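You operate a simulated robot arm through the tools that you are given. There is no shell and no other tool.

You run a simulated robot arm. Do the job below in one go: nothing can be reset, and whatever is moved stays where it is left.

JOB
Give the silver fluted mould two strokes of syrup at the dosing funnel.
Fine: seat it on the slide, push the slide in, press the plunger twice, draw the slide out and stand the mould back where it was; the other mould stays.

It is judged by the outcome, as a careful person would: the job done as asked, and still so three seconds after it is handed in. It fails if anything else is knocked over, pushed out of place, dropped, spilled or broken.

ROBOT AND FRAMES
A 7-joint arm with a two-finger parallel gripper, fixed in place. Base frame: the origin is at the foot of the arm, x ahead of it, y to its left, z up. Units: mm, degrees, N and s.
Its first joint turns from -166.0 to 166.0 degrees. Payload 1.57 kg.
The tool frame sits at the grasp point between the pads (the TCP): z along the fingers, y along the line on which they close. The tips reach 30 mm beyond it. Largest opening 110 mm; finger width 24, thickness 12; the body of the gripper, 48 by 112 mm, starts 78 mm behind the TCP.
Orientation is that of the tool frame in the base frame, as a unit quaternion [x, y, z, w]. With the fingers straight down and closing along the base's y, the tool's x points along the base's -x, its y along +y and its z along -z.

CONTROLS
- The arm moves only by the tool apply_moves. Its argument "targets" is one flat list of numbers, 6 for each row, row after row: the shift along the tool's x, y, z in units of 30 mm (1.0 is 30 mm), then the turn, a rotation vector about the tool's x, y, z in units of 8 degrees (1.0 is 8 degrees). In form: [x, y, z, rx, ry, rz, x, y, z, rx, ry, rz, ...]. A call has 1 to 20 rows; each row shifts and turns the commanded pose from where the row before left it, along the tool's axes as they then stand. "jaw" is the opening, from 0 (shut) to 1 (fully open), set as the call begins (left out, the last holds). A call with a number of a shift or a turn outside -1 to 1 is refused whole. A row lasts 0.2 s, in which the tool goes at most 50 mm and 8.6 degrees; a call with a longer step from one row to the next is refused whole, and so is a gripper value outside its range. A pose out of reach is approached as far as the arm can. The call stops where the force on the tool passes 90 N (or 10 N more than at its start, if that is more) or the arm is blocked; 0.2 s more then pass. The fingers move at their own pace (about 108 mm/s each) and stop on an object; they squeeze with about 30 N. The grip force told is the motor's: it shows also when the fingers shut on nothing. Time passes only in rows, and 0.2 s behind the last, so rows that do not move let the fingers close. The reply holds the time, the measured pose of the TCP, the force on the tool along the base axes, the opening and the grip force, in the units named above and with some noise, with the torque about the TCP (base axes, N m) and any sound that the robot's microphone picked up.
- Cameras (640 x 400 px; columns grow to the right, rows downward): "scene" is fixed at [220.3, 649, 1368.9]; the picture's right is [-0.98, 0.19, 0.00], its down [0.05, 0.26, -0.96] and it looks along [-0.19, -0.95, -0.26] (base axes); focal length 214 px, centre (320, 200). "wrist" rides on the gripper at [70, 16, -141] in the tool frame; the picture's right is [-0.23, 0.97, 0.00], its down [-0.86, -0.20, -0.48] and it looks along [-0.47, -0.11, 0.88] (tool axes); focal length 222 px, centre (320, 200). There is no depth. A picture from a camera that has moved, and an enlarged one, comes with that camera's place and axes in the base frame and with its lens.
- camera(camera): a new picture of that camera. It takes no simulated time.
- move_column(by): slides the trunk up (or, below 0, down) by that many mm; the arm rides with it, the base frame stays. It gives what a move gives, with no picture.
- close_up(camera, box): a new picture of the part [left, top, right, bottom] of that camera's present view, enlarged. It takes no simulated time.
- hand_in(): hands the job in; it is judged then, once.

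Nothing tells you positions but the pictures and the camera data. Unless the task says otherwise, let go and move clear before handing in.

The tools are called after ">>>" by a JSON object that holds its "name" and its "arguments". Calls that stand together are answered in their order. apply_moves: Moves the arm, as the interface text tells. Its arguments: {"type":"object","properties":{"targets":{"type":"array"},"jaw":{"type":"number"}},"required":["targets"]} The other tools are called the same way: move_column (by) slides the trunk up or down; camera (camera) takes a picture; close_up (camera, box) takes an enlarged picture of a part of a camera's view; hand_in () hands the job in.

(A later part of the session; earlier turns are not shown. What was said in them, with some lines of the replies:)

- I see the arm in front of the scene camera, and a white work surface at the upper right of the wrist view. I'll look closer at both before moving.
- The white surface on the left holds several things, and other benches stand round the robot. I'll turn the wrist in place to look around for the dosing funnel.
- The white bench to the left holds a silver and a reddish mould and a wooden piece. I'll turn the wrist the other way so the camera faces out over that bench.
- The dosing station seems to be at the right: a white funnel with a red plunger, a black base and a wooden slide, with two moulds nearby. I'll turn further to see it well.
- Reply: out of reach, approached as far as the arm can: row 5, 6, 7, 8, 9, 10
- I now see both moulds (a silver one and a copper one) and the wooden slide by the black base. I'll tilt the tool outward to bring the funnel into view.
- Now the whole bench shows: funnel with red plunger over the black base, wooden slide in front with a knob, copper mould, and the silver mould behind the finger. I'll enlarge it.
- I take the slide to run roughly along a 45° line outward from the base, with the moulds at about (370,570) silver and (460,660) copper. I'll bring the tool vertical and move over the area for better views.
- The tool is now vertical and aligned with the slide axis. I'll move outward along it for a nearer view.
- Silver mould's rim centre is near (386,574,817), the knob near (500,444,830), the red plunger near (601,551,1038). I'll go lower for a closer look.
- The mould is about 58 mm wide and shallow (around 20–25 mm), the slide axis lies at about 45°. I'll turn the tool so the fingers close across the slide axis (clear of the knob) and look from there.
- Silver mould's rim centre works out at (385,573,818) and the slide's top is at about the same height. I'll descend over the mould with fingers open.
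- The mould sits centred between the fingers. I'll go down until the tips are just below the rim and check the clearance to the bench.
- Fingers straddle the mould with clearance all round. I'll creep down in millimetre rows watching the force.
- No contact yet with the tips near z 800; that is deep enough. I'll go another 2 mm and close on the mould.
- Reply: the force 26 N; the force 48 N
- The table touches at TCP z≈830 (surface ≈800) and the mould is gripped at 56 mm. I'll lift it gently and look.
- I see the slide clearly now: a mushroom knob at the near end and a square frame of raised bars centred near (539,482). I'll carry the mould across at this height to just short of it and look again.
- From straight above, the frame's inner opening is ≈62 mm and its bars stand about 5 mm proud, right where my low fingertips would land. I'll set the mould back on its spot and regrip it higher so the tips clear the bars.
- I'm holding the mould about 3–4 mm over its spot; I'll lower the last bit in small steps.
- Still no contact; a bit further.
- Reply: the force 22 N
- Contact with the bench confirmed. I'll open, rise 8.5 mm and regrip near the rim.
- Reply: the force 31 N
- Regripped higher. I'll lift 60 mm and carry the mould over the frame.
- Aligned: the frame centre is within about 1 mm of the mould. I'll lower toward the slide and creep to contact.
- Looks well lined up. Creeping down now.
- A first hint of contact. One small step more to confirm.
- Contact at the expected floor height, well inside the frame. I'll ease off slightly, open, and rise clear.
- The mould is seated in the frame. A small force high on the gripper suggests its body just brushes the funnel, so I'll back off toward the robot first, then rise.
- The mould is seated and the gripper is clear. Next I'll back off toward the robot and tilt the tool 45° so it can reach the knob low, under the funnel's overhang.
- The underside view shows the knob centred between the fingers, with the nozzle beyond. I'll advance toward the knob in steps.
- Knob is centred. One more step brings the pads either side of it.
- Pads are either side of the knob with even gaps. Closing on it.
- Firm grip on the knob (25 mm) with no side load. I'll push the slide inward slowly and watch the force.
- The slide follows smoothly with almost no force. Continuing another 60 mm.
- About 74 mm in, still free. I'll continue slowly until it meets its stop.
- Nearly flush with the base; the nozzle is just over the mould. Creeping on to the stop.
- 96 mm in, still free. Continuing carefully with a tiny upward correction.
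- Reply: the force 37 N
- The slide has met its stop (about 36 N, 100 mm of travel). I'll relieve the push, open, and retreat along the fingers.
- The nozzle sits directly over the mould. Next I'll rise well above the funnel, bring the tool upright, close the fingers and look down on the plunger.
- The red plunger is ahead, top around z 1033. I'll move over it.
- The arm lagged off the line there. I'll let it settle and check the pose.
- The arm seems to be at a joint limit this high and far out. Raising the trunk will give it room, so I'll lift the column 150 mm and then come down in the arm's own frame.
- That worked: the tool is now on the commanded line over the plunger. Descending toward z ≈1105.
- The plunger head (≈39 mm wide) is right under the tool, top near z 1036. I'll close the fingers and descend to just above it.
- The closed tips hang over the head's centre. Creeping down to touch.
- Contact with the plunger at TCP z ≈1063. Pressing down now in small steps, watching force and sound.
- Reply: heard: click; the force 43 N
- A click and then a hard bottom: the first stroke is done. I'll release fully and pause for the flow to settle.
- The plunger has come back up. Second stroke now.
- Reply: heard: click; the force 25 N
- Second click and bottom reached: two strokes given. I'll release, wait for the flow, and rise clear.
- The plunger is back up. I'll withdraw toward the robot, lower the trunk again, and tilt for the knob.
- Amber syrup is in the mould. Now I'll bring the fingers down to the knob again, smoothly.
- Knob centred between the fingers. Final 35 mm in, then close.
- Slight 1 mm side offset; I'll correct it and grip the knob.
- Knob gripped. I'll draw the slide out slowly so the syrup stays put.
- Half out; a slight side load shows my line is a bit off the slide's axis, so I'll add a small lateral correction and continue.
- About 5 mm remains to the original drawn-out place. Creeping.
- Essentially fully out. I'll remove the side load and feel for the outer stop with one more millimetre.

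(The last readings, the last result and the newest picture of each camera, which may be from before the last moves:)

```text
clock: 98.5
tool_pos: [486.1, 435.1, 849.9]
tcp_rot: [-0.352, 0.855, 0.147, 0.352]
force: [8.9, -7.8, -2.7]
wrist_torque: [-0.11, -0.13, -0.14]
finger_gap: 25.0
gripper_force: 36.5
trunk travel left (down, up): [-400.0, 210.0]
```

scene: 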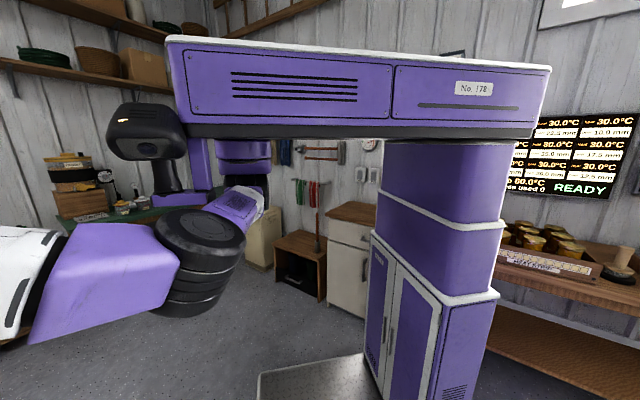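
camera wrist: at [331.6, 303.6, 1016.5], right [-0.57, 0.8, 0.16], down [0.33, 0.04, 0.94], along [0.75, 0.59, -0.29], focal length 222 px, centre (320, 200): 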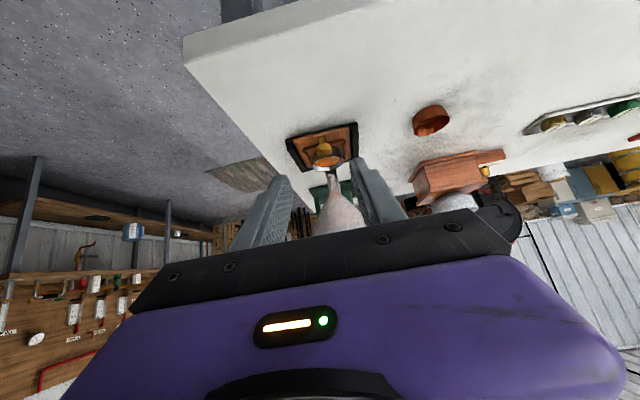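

Back at the starting place. I'll ease the side load, open, and retreat along the fingers.

>>> {"name": "apply_moves", "arguments": {"targets": [0, -0.02, 0, 0, 0, 0, 0, 0, 0, 0, 0, 0]}}

>>> {"name": "apply_moves", "arguments": {"targets": [0, 0, 0, 0, 0, 0, 0, 0, 0, 0, 0, 0], "jaw": 0.45}}

>>> {"name": "apply_moves", "arguments": {"targets": [0, 0, -0.3, 0, 0, 0, 0, 0, -0.6, 0, 0, 0, 0, 0, -0.8, 0, 0, 0, -0.3, 0, -0.9, 0, 0, 0, -0.3, 0, -0.9, 0, 0, 0, -0.2, 0, -0.5, 0, 0, 0]}}

>>> {"name": "camera", "arguments": {"camera": "wrist"}}

>>> {"name": "close_up", "arguments": {"camera": "wrist", "box": [240, 80, 400, 240]}}

```text
clock: 99.1
tool_pos: [486.0, 436.0, 848.5]
tcp_rot: [-0.353, 0.855, 0.147, 0.351]
force: [5.4, -6.4, -2.2]
wrist_torque: [-0.14, -0.03, -0.07]
finger_gap: 24.9
gripper_force: 36.7
trunk travel left (down, up): [-400.0, 210.0]
```

```text
clock: 99.7
tool_pos: [485.4, 436.6, 847.9]
tcp_rot: [-0.353, 0.854, 0.148, 0.353]
force: [-0.1, -0.1, 0.5]
wrist_torque: [0.0, 0.0, 0.01]
finger_gap: 49.6
gripper_force: 0.1
trunk travel left (down, up): [-400.0, 210.0]
```

```text
clock: 101.1
tool_pos: [438.7, 388.1, 951.9]
tcp_rot: [-0.352, 0.855, 0.147, 0.352]
force: [0.1, -0.3, 0.4]
wrist_torque: [0.02, 0.04, -0.01]
finger_gap: 49.4
gripper_force: 0.0
trunk travel left (down, up): [-400.0, 210.0]
```

```text
taken
camera wrist: at [322.2, 293.0, 1003.6], right [-0.57, 0.8, 0.16], down [0.33, 0.05, 0.94], along [0.75, 0.59, -0.29], focal length 222 px, centre (320, 200)
```

wrist: 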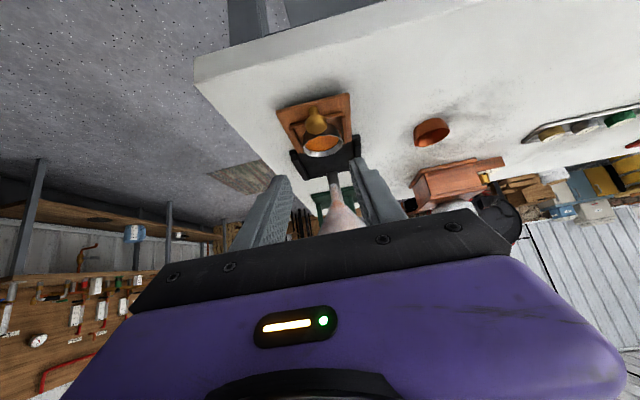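

```text
2.50 times, centred on (320, 160) of wrist
camera zoom: at [322.2, 293.0, 1003.6], right [-0.57, 0.8, 0.16], down [0.33, 0.05, 0.94], along [0.75, 0.59, -0.29], focal length 555 px, centre (320, 300)
```

zoom: 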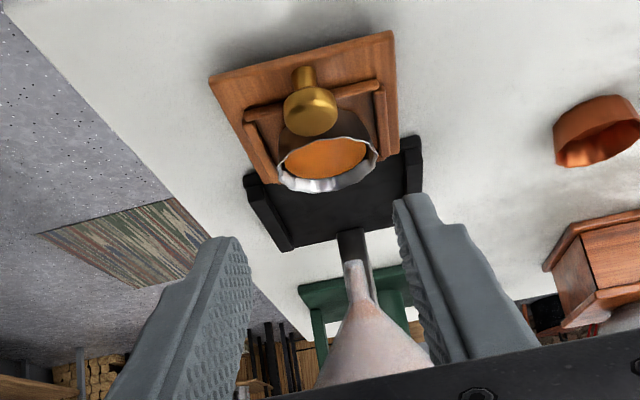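

The filled mould stands on the drawn slide. I'll bring the tool upright and look at it from above.

>>> {"name": "apply_moves", "arguments": {"targets": [0, 0, 0, 0, 0.9375, 0, 0, 0, 0, 0, 0.9375, 0, 0, 0, 0, 0, 0.9375, 0, 0, 0, 0, 0, 0.9375, 0, 0, 0, 0, 0, 0.9375, 0, 0, 0, 0, 0, 0.9375, 0, -0.85, 0, 0, 0, 0, 0, -0.85, 0, 0, 0, 0, 0, -0.85, 0, 0, 0, 0, 0, -0.85, 0, 0, 0, 0, 0, 0, 0, 0, 0, 0, 0], "jaw": 0.73}}

>>> {"name": "camera", "arguments": {"camera": "wrist"}}

>>> {"name": "close_up", "arguments": {"camera": "wrist", "box": [220, 60, 420, 230]}}

```text
clock: 103.5
tool_pos: [524.3, 466.8, 1003.9]
tcp_rot: [-0.375, 0.916, 0.049, 0.134]
force: [-0.6, 0.2, -0.9]
wrist_torque: [0.01, 0.01, 0.0]
finger_gap: 80.1
gripper_force: 0.0
out of reach, approached as far as the arm can: row 1, 2, 3, 4
trunk travel left (down, up): [-400.0, 210.0]
```

```text
taken
camera wrist: at [437.2, 403.2, 1120.4], right [-0.53, 0.85, 0.06], down [0.62, 0.34, 0.7], along [0.58, 0.4, -0.71], focal length 222 px, centre (320, 200)
```

wrist: 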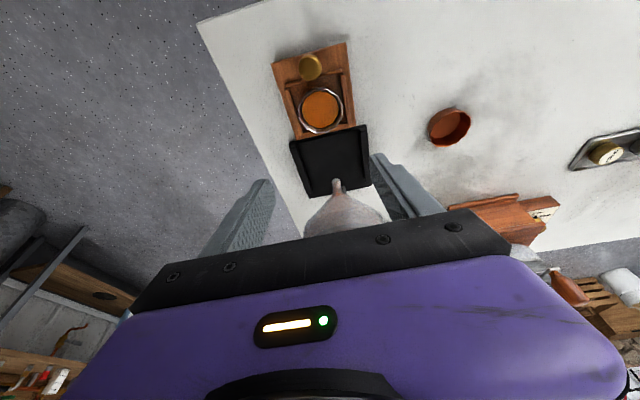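

```text
2.35 times, centred on (320, 145) of wrist
camera zoom: at [437.2, 403.2, 1120.4], right [-0.53, 0.85, 0.06], down [0.62, 0.34, 0.7], along [0.58, 0.4, -0.71], focal length 523 px, centre (320, 329)
```

zoom: 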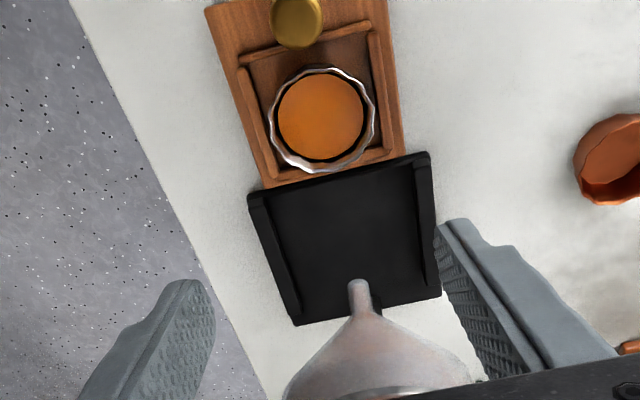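

The mould sits well with syrup inside; the tool is still tilted 16° since part of that turn was out of reach. I'll finish making it vertical here.

>>> {"name": "apply_moves", "arguments": {"targets": [0, 0, 0, -0.029, 0.683, -0.02, 0, 0, 0, -0.029, 0.683, -0.02, 0, 0, 0, -0.029, 0.683, -0.02, 0, 0, 0, 0, 0, 0]}}

>>> {"name": "camera", "arguments": {"camera": "wrist"}}

```text
clock: 104.5
tool_pos: [525.3, 464.8, 1003.4]
tcp_rot: [-0.383, 0.924, 0.001, -0.001]
force: [0.0, 0.6, 0.5]
wrist_torque: [0.01, -0.01, 0.03]
finger_gap: 80.4
gripper_force: 0.1
trunk travel left (down, up): [-400.0, 210.0]
```

```text
taken
camera wrist: at [465.0, 427.8, 1146.1], right [-0.53, 0.85, 0.0], down [0.75, 0.46, 0.48], along [0.41, 0.25, -0.88], focal length 222 px, centre (320, 200)
```

wrist: 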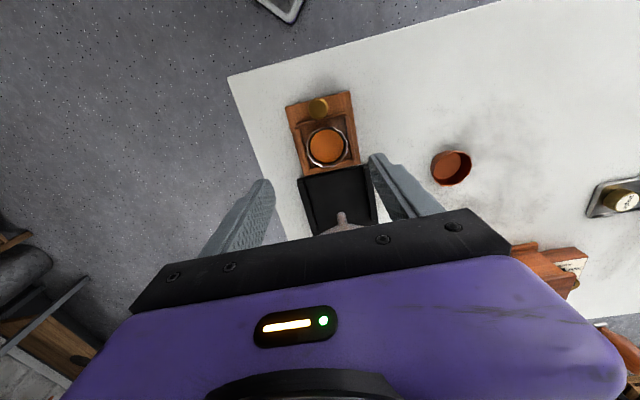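

>>> {"name": "close_up", "arguments": {"camera": "wrist", "box": [270, 80, 390, 180]}}

```text
4.00 times, centred on (330, 130) of wrist
camera zoom: at [465.0, 427.8, 1146.1], right [-0.53, 0.85, 0.0], down [0.75, 0.46, 0.48], along [0.41, 0.25, -0.88], focal length 888 px, centre (280, 480)
```

zoom: 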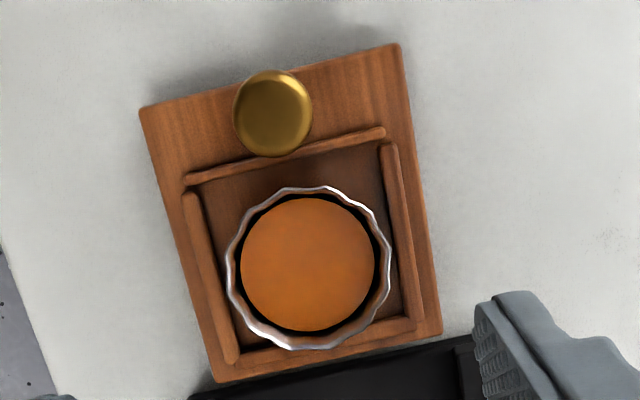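

Mould rim centre is about u 716, v −35.5 in slide coordinates. I'll line up slightly robot-side of it, to stay off the funnel, and descend partway.

>>> {"name": "apply_moves", "arguments": {"targets": [-0.074, 0.0414, 0.757, 0, 0, 0, -0.074, 0.0414, 0.757, 0, 0, 0, -0.074, 0.0414, 0.757, 0, 0, 0, -0.074, 0.0414, 0.757, 0, 0, 0, -0.074, 0.0414, 0.757, 0, 0, 0, 0, 0, 0, 0, 0, 0]}}

>>> {"name": "close_up", "arguments": {"camera": "wrist", "box": [220, 60, 420, 230]}}

```text
clock: 105.9
tool_pos: [526.8, 479.9, 889.4]
tcp_rot: [-0.382, 0.924, 0.001, -0.001]
force: [0.2, 0.4, 0.4]
wrist_torque: [0.01, -0.03, 0.01]
finger_gap: 80.1
gripper_force: 0.1
trunk travel left (down, up): [-400.0, 210.0]
```

```text
2.35 times, centred on (320, 145) of wrist
camera zoom: at [467.6, 440.4, 1032.6], right [-0.53, 0.85, 0.0], down [0.75, 0.46, 0.48], along [0.41, 0.25, -0.88], focal length 523 px, centre (320, 329)
```

zoom: 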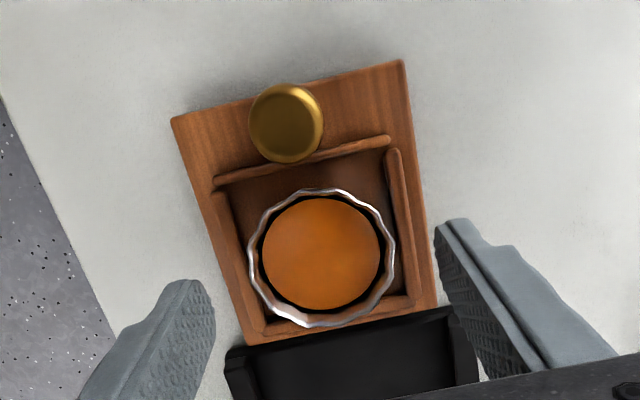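

The mould is centred sideways and about 2.5 mm beyond the pads' centre, fine for gripping. Lowering to rim height.

>>> {"name": "apply_moves", "arguments": {"targets": [0, 0, 0.4, 0, 0, 0, 0, 0, 0.4, 0, 0, 0, 0, 0, 0.25, 0, 0, 0, 0, 0, 0.08, 0, 0, 0, 0, 0, 0, 0, 0, 0]}}

>>> {"name": "close_up", "arguments": {"camera": "wrist", "box": [200, 60, 440, 230]}}

```text
clock: 107.1
tool_pos: [527.6, 478.6, 855.8]
tcp_rot: [-0.383, 0.924, 0.0, -0.001]
force: [-0.1, -0.1, -0.7]
wrist_torque: [0.0, -0.03, -0.02]
finger_gap: 80.3
gripper_force: 0.0
trunk travel left (down, up): [-400.0, 210.0]
```

```text
2.35 times, centred on (320, 145) of wrist
camera zoom: at [467.9, 440.3, 998.3], right [-0.53, 0.85, 0.0], down [0.75, 0.46, 0.48], along [0.41, 0.25, -0.88], focal length 523 px, centre (320, 329)
```

zoom: 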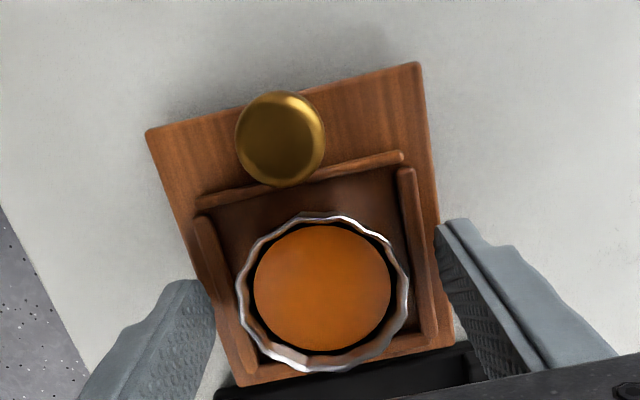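

Positioned. Closing in two stages.

>>> {"name": "apply_moves", "arguments": {"targets": [0, 0, 0, 0, 0, 0, 0, 0, 0, 0, 0, 0], "jaw": 0.55}}

>>> {"name": "apply_moves", "arguments": {"targets": [0, 0, 0, 0, 0, 0, 0, 0, 0, 0, 0, 0, 0, 0, 0, 0, 0, 0], "jaw": 0.4}}

>>> {"name": "close_up", "arguments": {"camera": "wrist", "box": [200, 60, 440, 230]}}

```text
clock: 107.7
tool_pos: [528.3, 478.0, 856.1]
tcp_rot: [-0.383, 0.924, 0.0, 0.0]
force: [1.0, 0.2, -0.4]
wrist_torque: [0.0, -0.01, 0.0]
finger_gap: 60.5
gripper_force: 0.1
trunk travel left (down, up): [-400.0, 210.0]
```

```text
clock: 108.5
tool_pos: [527.1, 479.4, 854.8]
tcp_rot: [-0.382, 0.924, 0.001, 0.0]
force: [0.2, -0.8, 1.0]
wrist_torque: [-0.01, 0.0, 0.01]
finger_gap: 55.9
gripper_force: 29.9
trunk travel left (down, up): [-400.0, 210.0]
```

```text
2.35 times, centred on (320, 145) of wrist
camera zoom: at [467.8, 440.3, 998.3], right [-0.53, 0.85, 0.0], down [0.75, 0.46, 0.48], along [0.41, 0.25, -0.88], focal length 523 px, centre (320, 329)
```

zoom: 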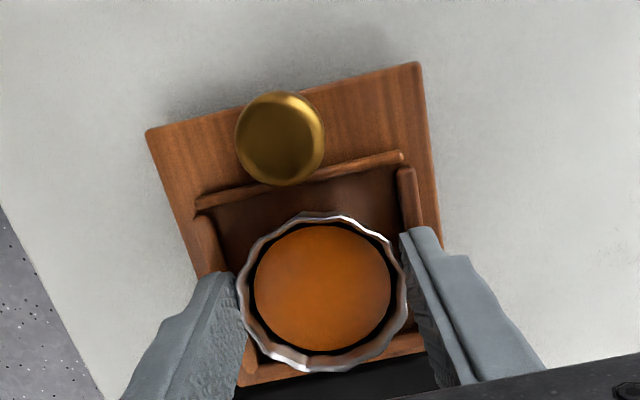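

Grip is good at 56 mm. I'll lift slowly, then carry it smoothly back to its spot.

>>> {"name": "apply_moves", "arguments": {"targets": [0, 0, -0.06, 0, 0, 0, 0, 0, -0.14, 0, 0, 0, 0, 0, -0.25, 0, 0, 0, 0, 0, -0.3, 0, 0, 0, 0, 0, -0.3, 0, 0, 0, 0, 0, -0.2, 0, 0, 0, 0, 0, -0.1, 0, 0, 0, 0, 0, -0.05, 0, 0, 0, 0, 0, 0, 0, 0, 0]}}

>>> {"name": "close_up", "arguments": {"camera": "wrist", "box": [200, 60, 440, 230]}}

```text
clock: 110.5
tool_pos: [526.3, 477.6, 898.0]
tcp_rot: [-0.383, 0.924, 0.001, 0.0]
force: [-0.7, 0.2, -1.5]
wrist_torque: [0.02, 0.02, 0.02]
finger_gap: 55.8
gripper_force: 30.0
trunk travel left (down, up): [-400.0, 210.0]
```

```text
2.35 times, centred on (320, 145) of wrist
camera zoom: at [467.8, 439.5, 1040.5], right [-0.53, 0.85, 0.0], down [0.75, 0.46, 0.48], along [0.41, 0.25, -0.88], focal length 523 px, centre (320, 329)
```

zoom: 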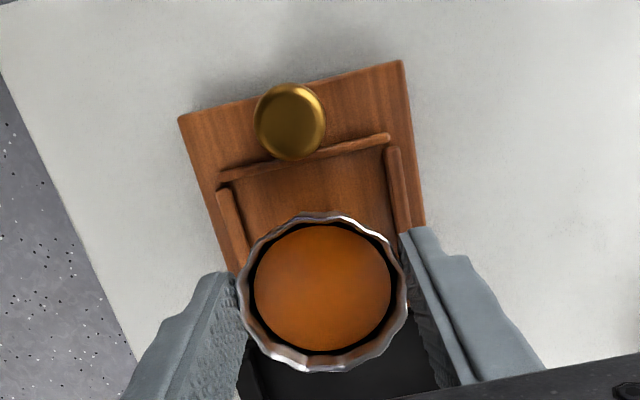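

Lifted level, the syrup undisturbed. Now carrying it across with a gentle ramp.

>>> {"name": "apply_moves", "arguments": {"targets": [0.0433, 0.1827, 0, 0, 0, 0, 0.0757, 0.3198, 0, 0, 0, 0, 0.1082, 0.4568, 0, 0, 0, 0, 0.1082, 0.4568, 0, 0, 0, 0, 0.1082, 0.4568, 0, 0, 0, 0, 0.1082, 0.4568, 0, 0, 0, 0, 0.1082, 0.4568, 0, 0, 0, 0, 0.1082, 0.4568, 0, 0, 0, 0, 0.1082, 0.4568, 0, 0, 0, 0, 0.1082, 0.4568, 0, 0, 0, 0, 0.1082, 0.4568, 0, 0, 0, 0, 0.1082, 0.4568, 0, 0, 0, 0, 0.0757, 0.3198, 0, 0, 0, 0, 0.0433, 0.1827, 0, 0, 0, 0, 0, 0, 0, 0, 0, 0]}}

>>> {"name": "camera", "arguments": {"camera": "wrist"}}

```text
clock: 113.7
tool_pos: [382.3, 569.4, 896.9]
tcp_rot: [-0.383, 0.924, 0.001, 0.0]
force: [0.1, 0.1, 0.5]
wrist_torque: [0.0, 0.01, 0.04]
finger_gap: 55.6
gripper_force: 29.5
trunk travel left (down, up): [-400.0, 210.0]
```

```text
taken
camera wrist: at [321.6, 530.3, 1040.5], right [-0.53, 0.85, 0.0], down [0.75, 0.46, 0.48], along [0.41, 0.25, -0.88], focal length 222 px, centre (320, 200)
```

wrist: 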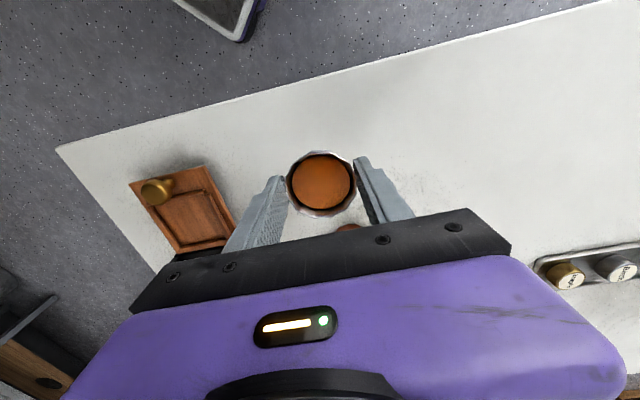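

Over its spot. Lowering gently to a few millimetres above the bench.

>>> {"name": "apply_moves", "arguments": {"targets": [0, 0, 0.1, 0, 0, 0, 0, 0, 0.25, 0, 0, 0, 0, 0, 0.4, 0, 0, 0, 0, 0, 0.4, 0, 0, 0, 0, 0, 0.35, 0, 0, 0, 0, 0, 0.2, 0, 0, 0, 0, 0, 0.1, 0, 0, 0, 0, 0, 0.03, 0, 0, 0, 0, 0, 0, 0, 0, 0]}}

>>> {"name": "apply_moves", "arguments": {"targets": [0, 0, 0.04, 0, 0, 0, 0, 0, 0.03, 0, 0, 0, 0, 0, 0, 0, 0, 0]}}

>>> {"name": "apply_moves", "arguments": {"targets": [0, 0, 0.03, 0, 0, 0, 0, 0, 0, 0, 0, 0]}}

>>> {"name": "apply_moves", "arguments": {"targets": [0, 0, 0.02, 0, 0, 0, 0, 0, 0, 0, 0, 0]}}

```text
clock: 115.7
tool_pos: [382.3, 568.0, 842.4]
tcp_rot: [-0.383, 0.924, 0.001, 0.001]
force: [0.2, -0.1, -0.5]
wrist_torque: [0.01, 0.03, 0.0]
finger_gap: 55.7
gripper_force: 30.2
trunk travel left (down, up): [-400.0, 210.0]
```

```text
clock: 116.5
tool_pos: [381.3, 568.4, 841.6]
tcp_rot: [-0.383, 0.924, 0.001, 0.0]
force: [0.2, 0.3, -0.5]
wrist_torque: [0.02, 0.02, -0.02]
finger_gap: 55.5
gripper_force: 29.9
trunk travel left (down, up): [-400.0, 210.0]
```

```text
clock: 117.1
tool_pos: [382.7, 568.9, 839.2]
tcp_rot: [-0.382, 0.924, 0.0, -0.001]
force: [0.2, 0.0, -1.2]
wrist_torque: [0.04, 0.04, -0.01]
finger_gap: 55.8
gripper_force: 29.7
trunk travel left (down, up): [-400.0, 210.0]
```

```text
clock: 117.7
tool_pos: [382.1, 569.2, 839.3]
tcp_rot: [-0.383, 0.924, 0.001, 0.0]
force: [0.2, -1.2, -0.5]
wrist_torque: [-0.02, 0.01, 0.04]
finger_gap: 55.7
gripper_force: 30.3
trunk travel left (down, up): [-400.0, 210.0]
```

Not touching yet. I'll trim 0.8 mm sideways to match the original spot and continue down.

>>> {"name": "apply_moves", "arguments": {"targets": [0, 0.027, 0.02, 0, 0, 0, 0, 0, 0, 0, 0, 0]}}

>>> {"name": "apply_moves", "arguments": {"targets": [0, 0, 0.02, 0, 0, 0, 0, 0, 0, 0, 0, 0]}}

>>> {"name": "apply_moves", "arguments": {"targets": [0, 0, 0.02, 0, 0, 0, 0, 0, 0, 0, 0, 0]}}

```text
clock: 118.3
tool_pos: [379.4, 570.9, 839.6]
tcp_rot: [-0.383, 0.924, 0.002, 0.001]
force: [0.6, 0.5, 0.4]
wrist_torque: [0.0, -0.01, -0.02]
finger_gap: 55.6
gripper_force: 30.2
trunk travel left (down, up): [-400.0, 210.0]
```

```text
clock: 118.9
tool_pos: [381.0, 569.7, 838.6]
tcp_rot: [-0.383, 0.924, 0.001, 0.001]
force: [-1.1, -1.2, 7.0]
wrist_torque: [-0.06, 0.01, 0.0]
finger_gap: 55.7
gripper_force: 29.8
trunk travel left (down, up): [-400.0, 210.0]
```

```text
clock: 119.5
tool_pos: [381.5, 568.7, 838.8]
tcp_rot: [-0.383, 0.924, 0.002, 0.0]
force: [-0.4, 0.1, 13.0]
wrist_torque: [-0.05, 0.03, -0.02]
finger_gap: 55.5
gripper_force: 30.2
trunk travel left (down, up): [-400.0, 210.0]
```

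The mould is on the bench. Easing off, opening, and rising.

>>> {"name": "apply_moves", "arguments": {"targets": [0, 0, -0.02, 0, 0, 0, 0, 0, 0, 0, 0, 0]}}

>>> {"name": "apply_moves", "arguments": {"targets": [0, 0, 0, 0, 0, 0, 0, 0, 0, 0, 0, 0], "jaw": 0.75}}

>>> {"name": "apply_moves", "arguments": {"targets": [-0.157, 0, 0, 0, 0, 0, 0, 0, 0, 0, 0, 0]}}

>>> {"name": "close_up", "arguments": {"camera": "wrist", "box": [200, 80, 440, 230]}}

```text
clock: 120.1
tool_pos: [381.3, 568.4, 839.0]
tcp_rot: [-0.383, 0.924, 0.001, 0.0]
force: [0.7, 1.9, 13.4]
wrist_torque: [0.09, -0.03, -0.03]
finger_gap: 55.7
gripper_force: 30.4
trunk travel left (down, up): [-400.0, 210.0]
```

```text
clock: 120.7
tool_pos: [381.5, 569.4, 836.9]
tcp_rot: [-0.382, 0.924, 0.001, 0.0]
force: [0.0, -0.5, -0.6]
wrist_torque: [-0.01, 0.0, 0.04]
finger_gap: 82.5
gripper_force: 0.0
trunk travel left (down, up): [-400.0, 210.0]
```

```text
clock: 121.3
tool_pos: [384.6, 572.4, 838.2]
tcp_rot: [-0.383, 0.924, 0.0, 0.0]
force: [0.6, 0.0, 0.3]
wrist_torque: [0.04, 0.02, -0.01]
finger_gap: 82.4
gripper_force: 0.0
trunk travel left (down, up): [-400.0, 210.0]
```

```text
2.67 times, centred on (320, 155) of wrist
camera zoom: at [324.5, 534.4, 980.9], right [-0.53, 0.85, 0.0], down [0.75, 0.46, 0.48], along [0.41, 0.25, -0.88], focal length 592 px, centre (320, 320)
```

zoom: 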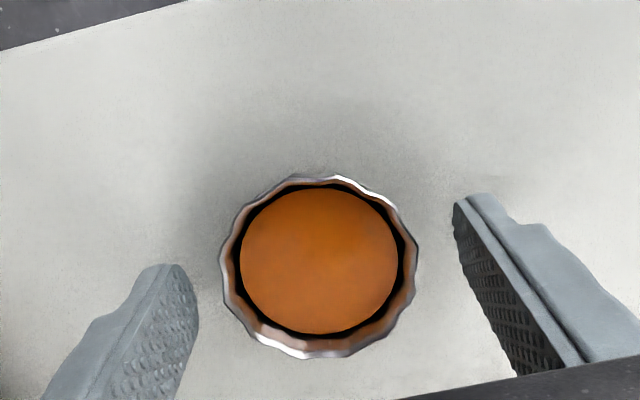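

The mould stands within about a millimetre of its original place. I'll rise clear and check the whole bench.

>>> {"name": "apply_moves", "arguments": {"targets": [0, 0, -0.2, 0, 0, 0, 0, 0, -0.5, 0, 0, 0, 0, 0, -0.9, 0, 0, 0, 0, 0, -0.9, 0, 0, 0, 0, 0, -0.9, 0, 0, 0, 0, 0, -0.9, 0, 0, 0, 0, 0, -0.9, 0, 0, 0, 0, 0, 0, 0, 0, 0]}}

>>> {"name": "camera", "arguments": {"camera": "wrist"}}

>>> {"name": "close_up", "arguments": {"camera": "wrist", "box": [200, 90, 420, 230]}}

```text
clock: 123.1
tool_pos: [384.8, 572.4, 994.4]
tcp_rot: [-0.383, 0.924, 0.002, 0.0]
force: [0.6, 0.2, 0.9]
wrist_torque: [-0.01, 0.0, 0.02]
finger_gap: 82.5
gripper_force: 0.1
trunk travel left (down, up): [-400.0, 210.0]
```

```text
taken
camera wrist: at [324.1, 534.1, 1137.4], right [-0.53, 0.85, 0.0], down [0.75, 0.46, 0.48], along [0.41, 0.25, -0.88], focal length 222 px, centre (320, 200)
```

wrist: 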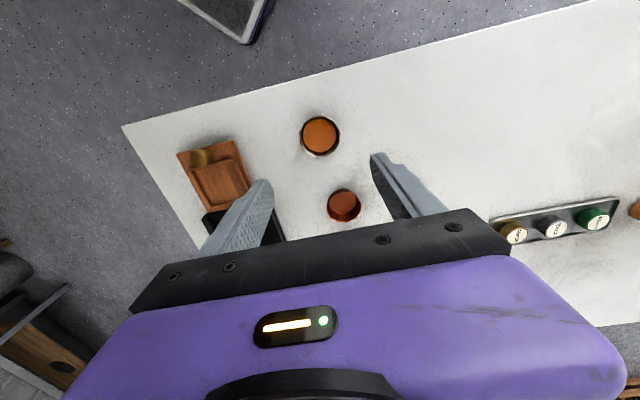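

```text
2.86 times, centred on (310, 160) of wrist
camera zoom: at [324.1, 534.1, 1137.4], right [-0.53, 0.85, 0.0], down [0.75, 0.46, 0.48], along [0.41, 0.25, -0.88], focal length 635 px, centre (349, 314)
```

zoom: 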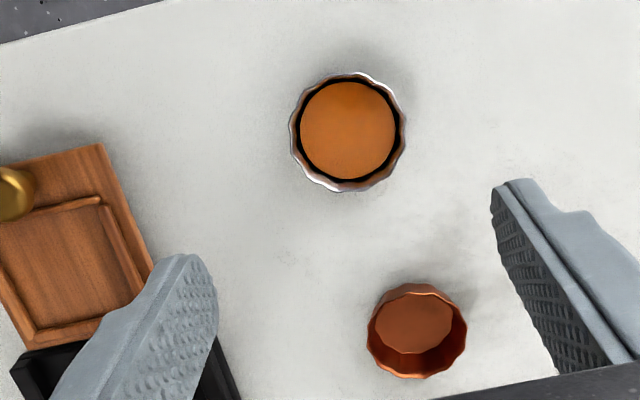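

The silver mould holds its syrup on its original spot, the copper mould is where it was, the slide is drawn out and clean, and the gripper is clear. Handing in.

>>> {"name": "hand_in", "arguments": {}}

```text
The job is handed in.
```

The silver fluted mould got its two strokes of syrup and is back on its spot, about a millimetre from where it started as far as I could see. I've handed the job in, but no verdict came back.

- **Strokes:** I heard one click per press, and the plunger went right down and came back up both times. Amber syrup is in the mould, and I saw no spill.
- **Slide:** it went in to its stop with the nozzle over the mould, and is drawn out again to where it was.
- **Other mould:** I didn't touch the copper mould, and it looks unmoved in the last picture.
- **Funnel contact:** while I was seating the mould, the gripper body lightly touched what I took to be the funnel, at about 5 N. I backed off straight away and saw no sign that anything shifted.
- **Extra lift:** I first gripped the mould too low to clear the bars of the slide's frame. I set the empty mould back on its spot and regripped it higher before seating it.
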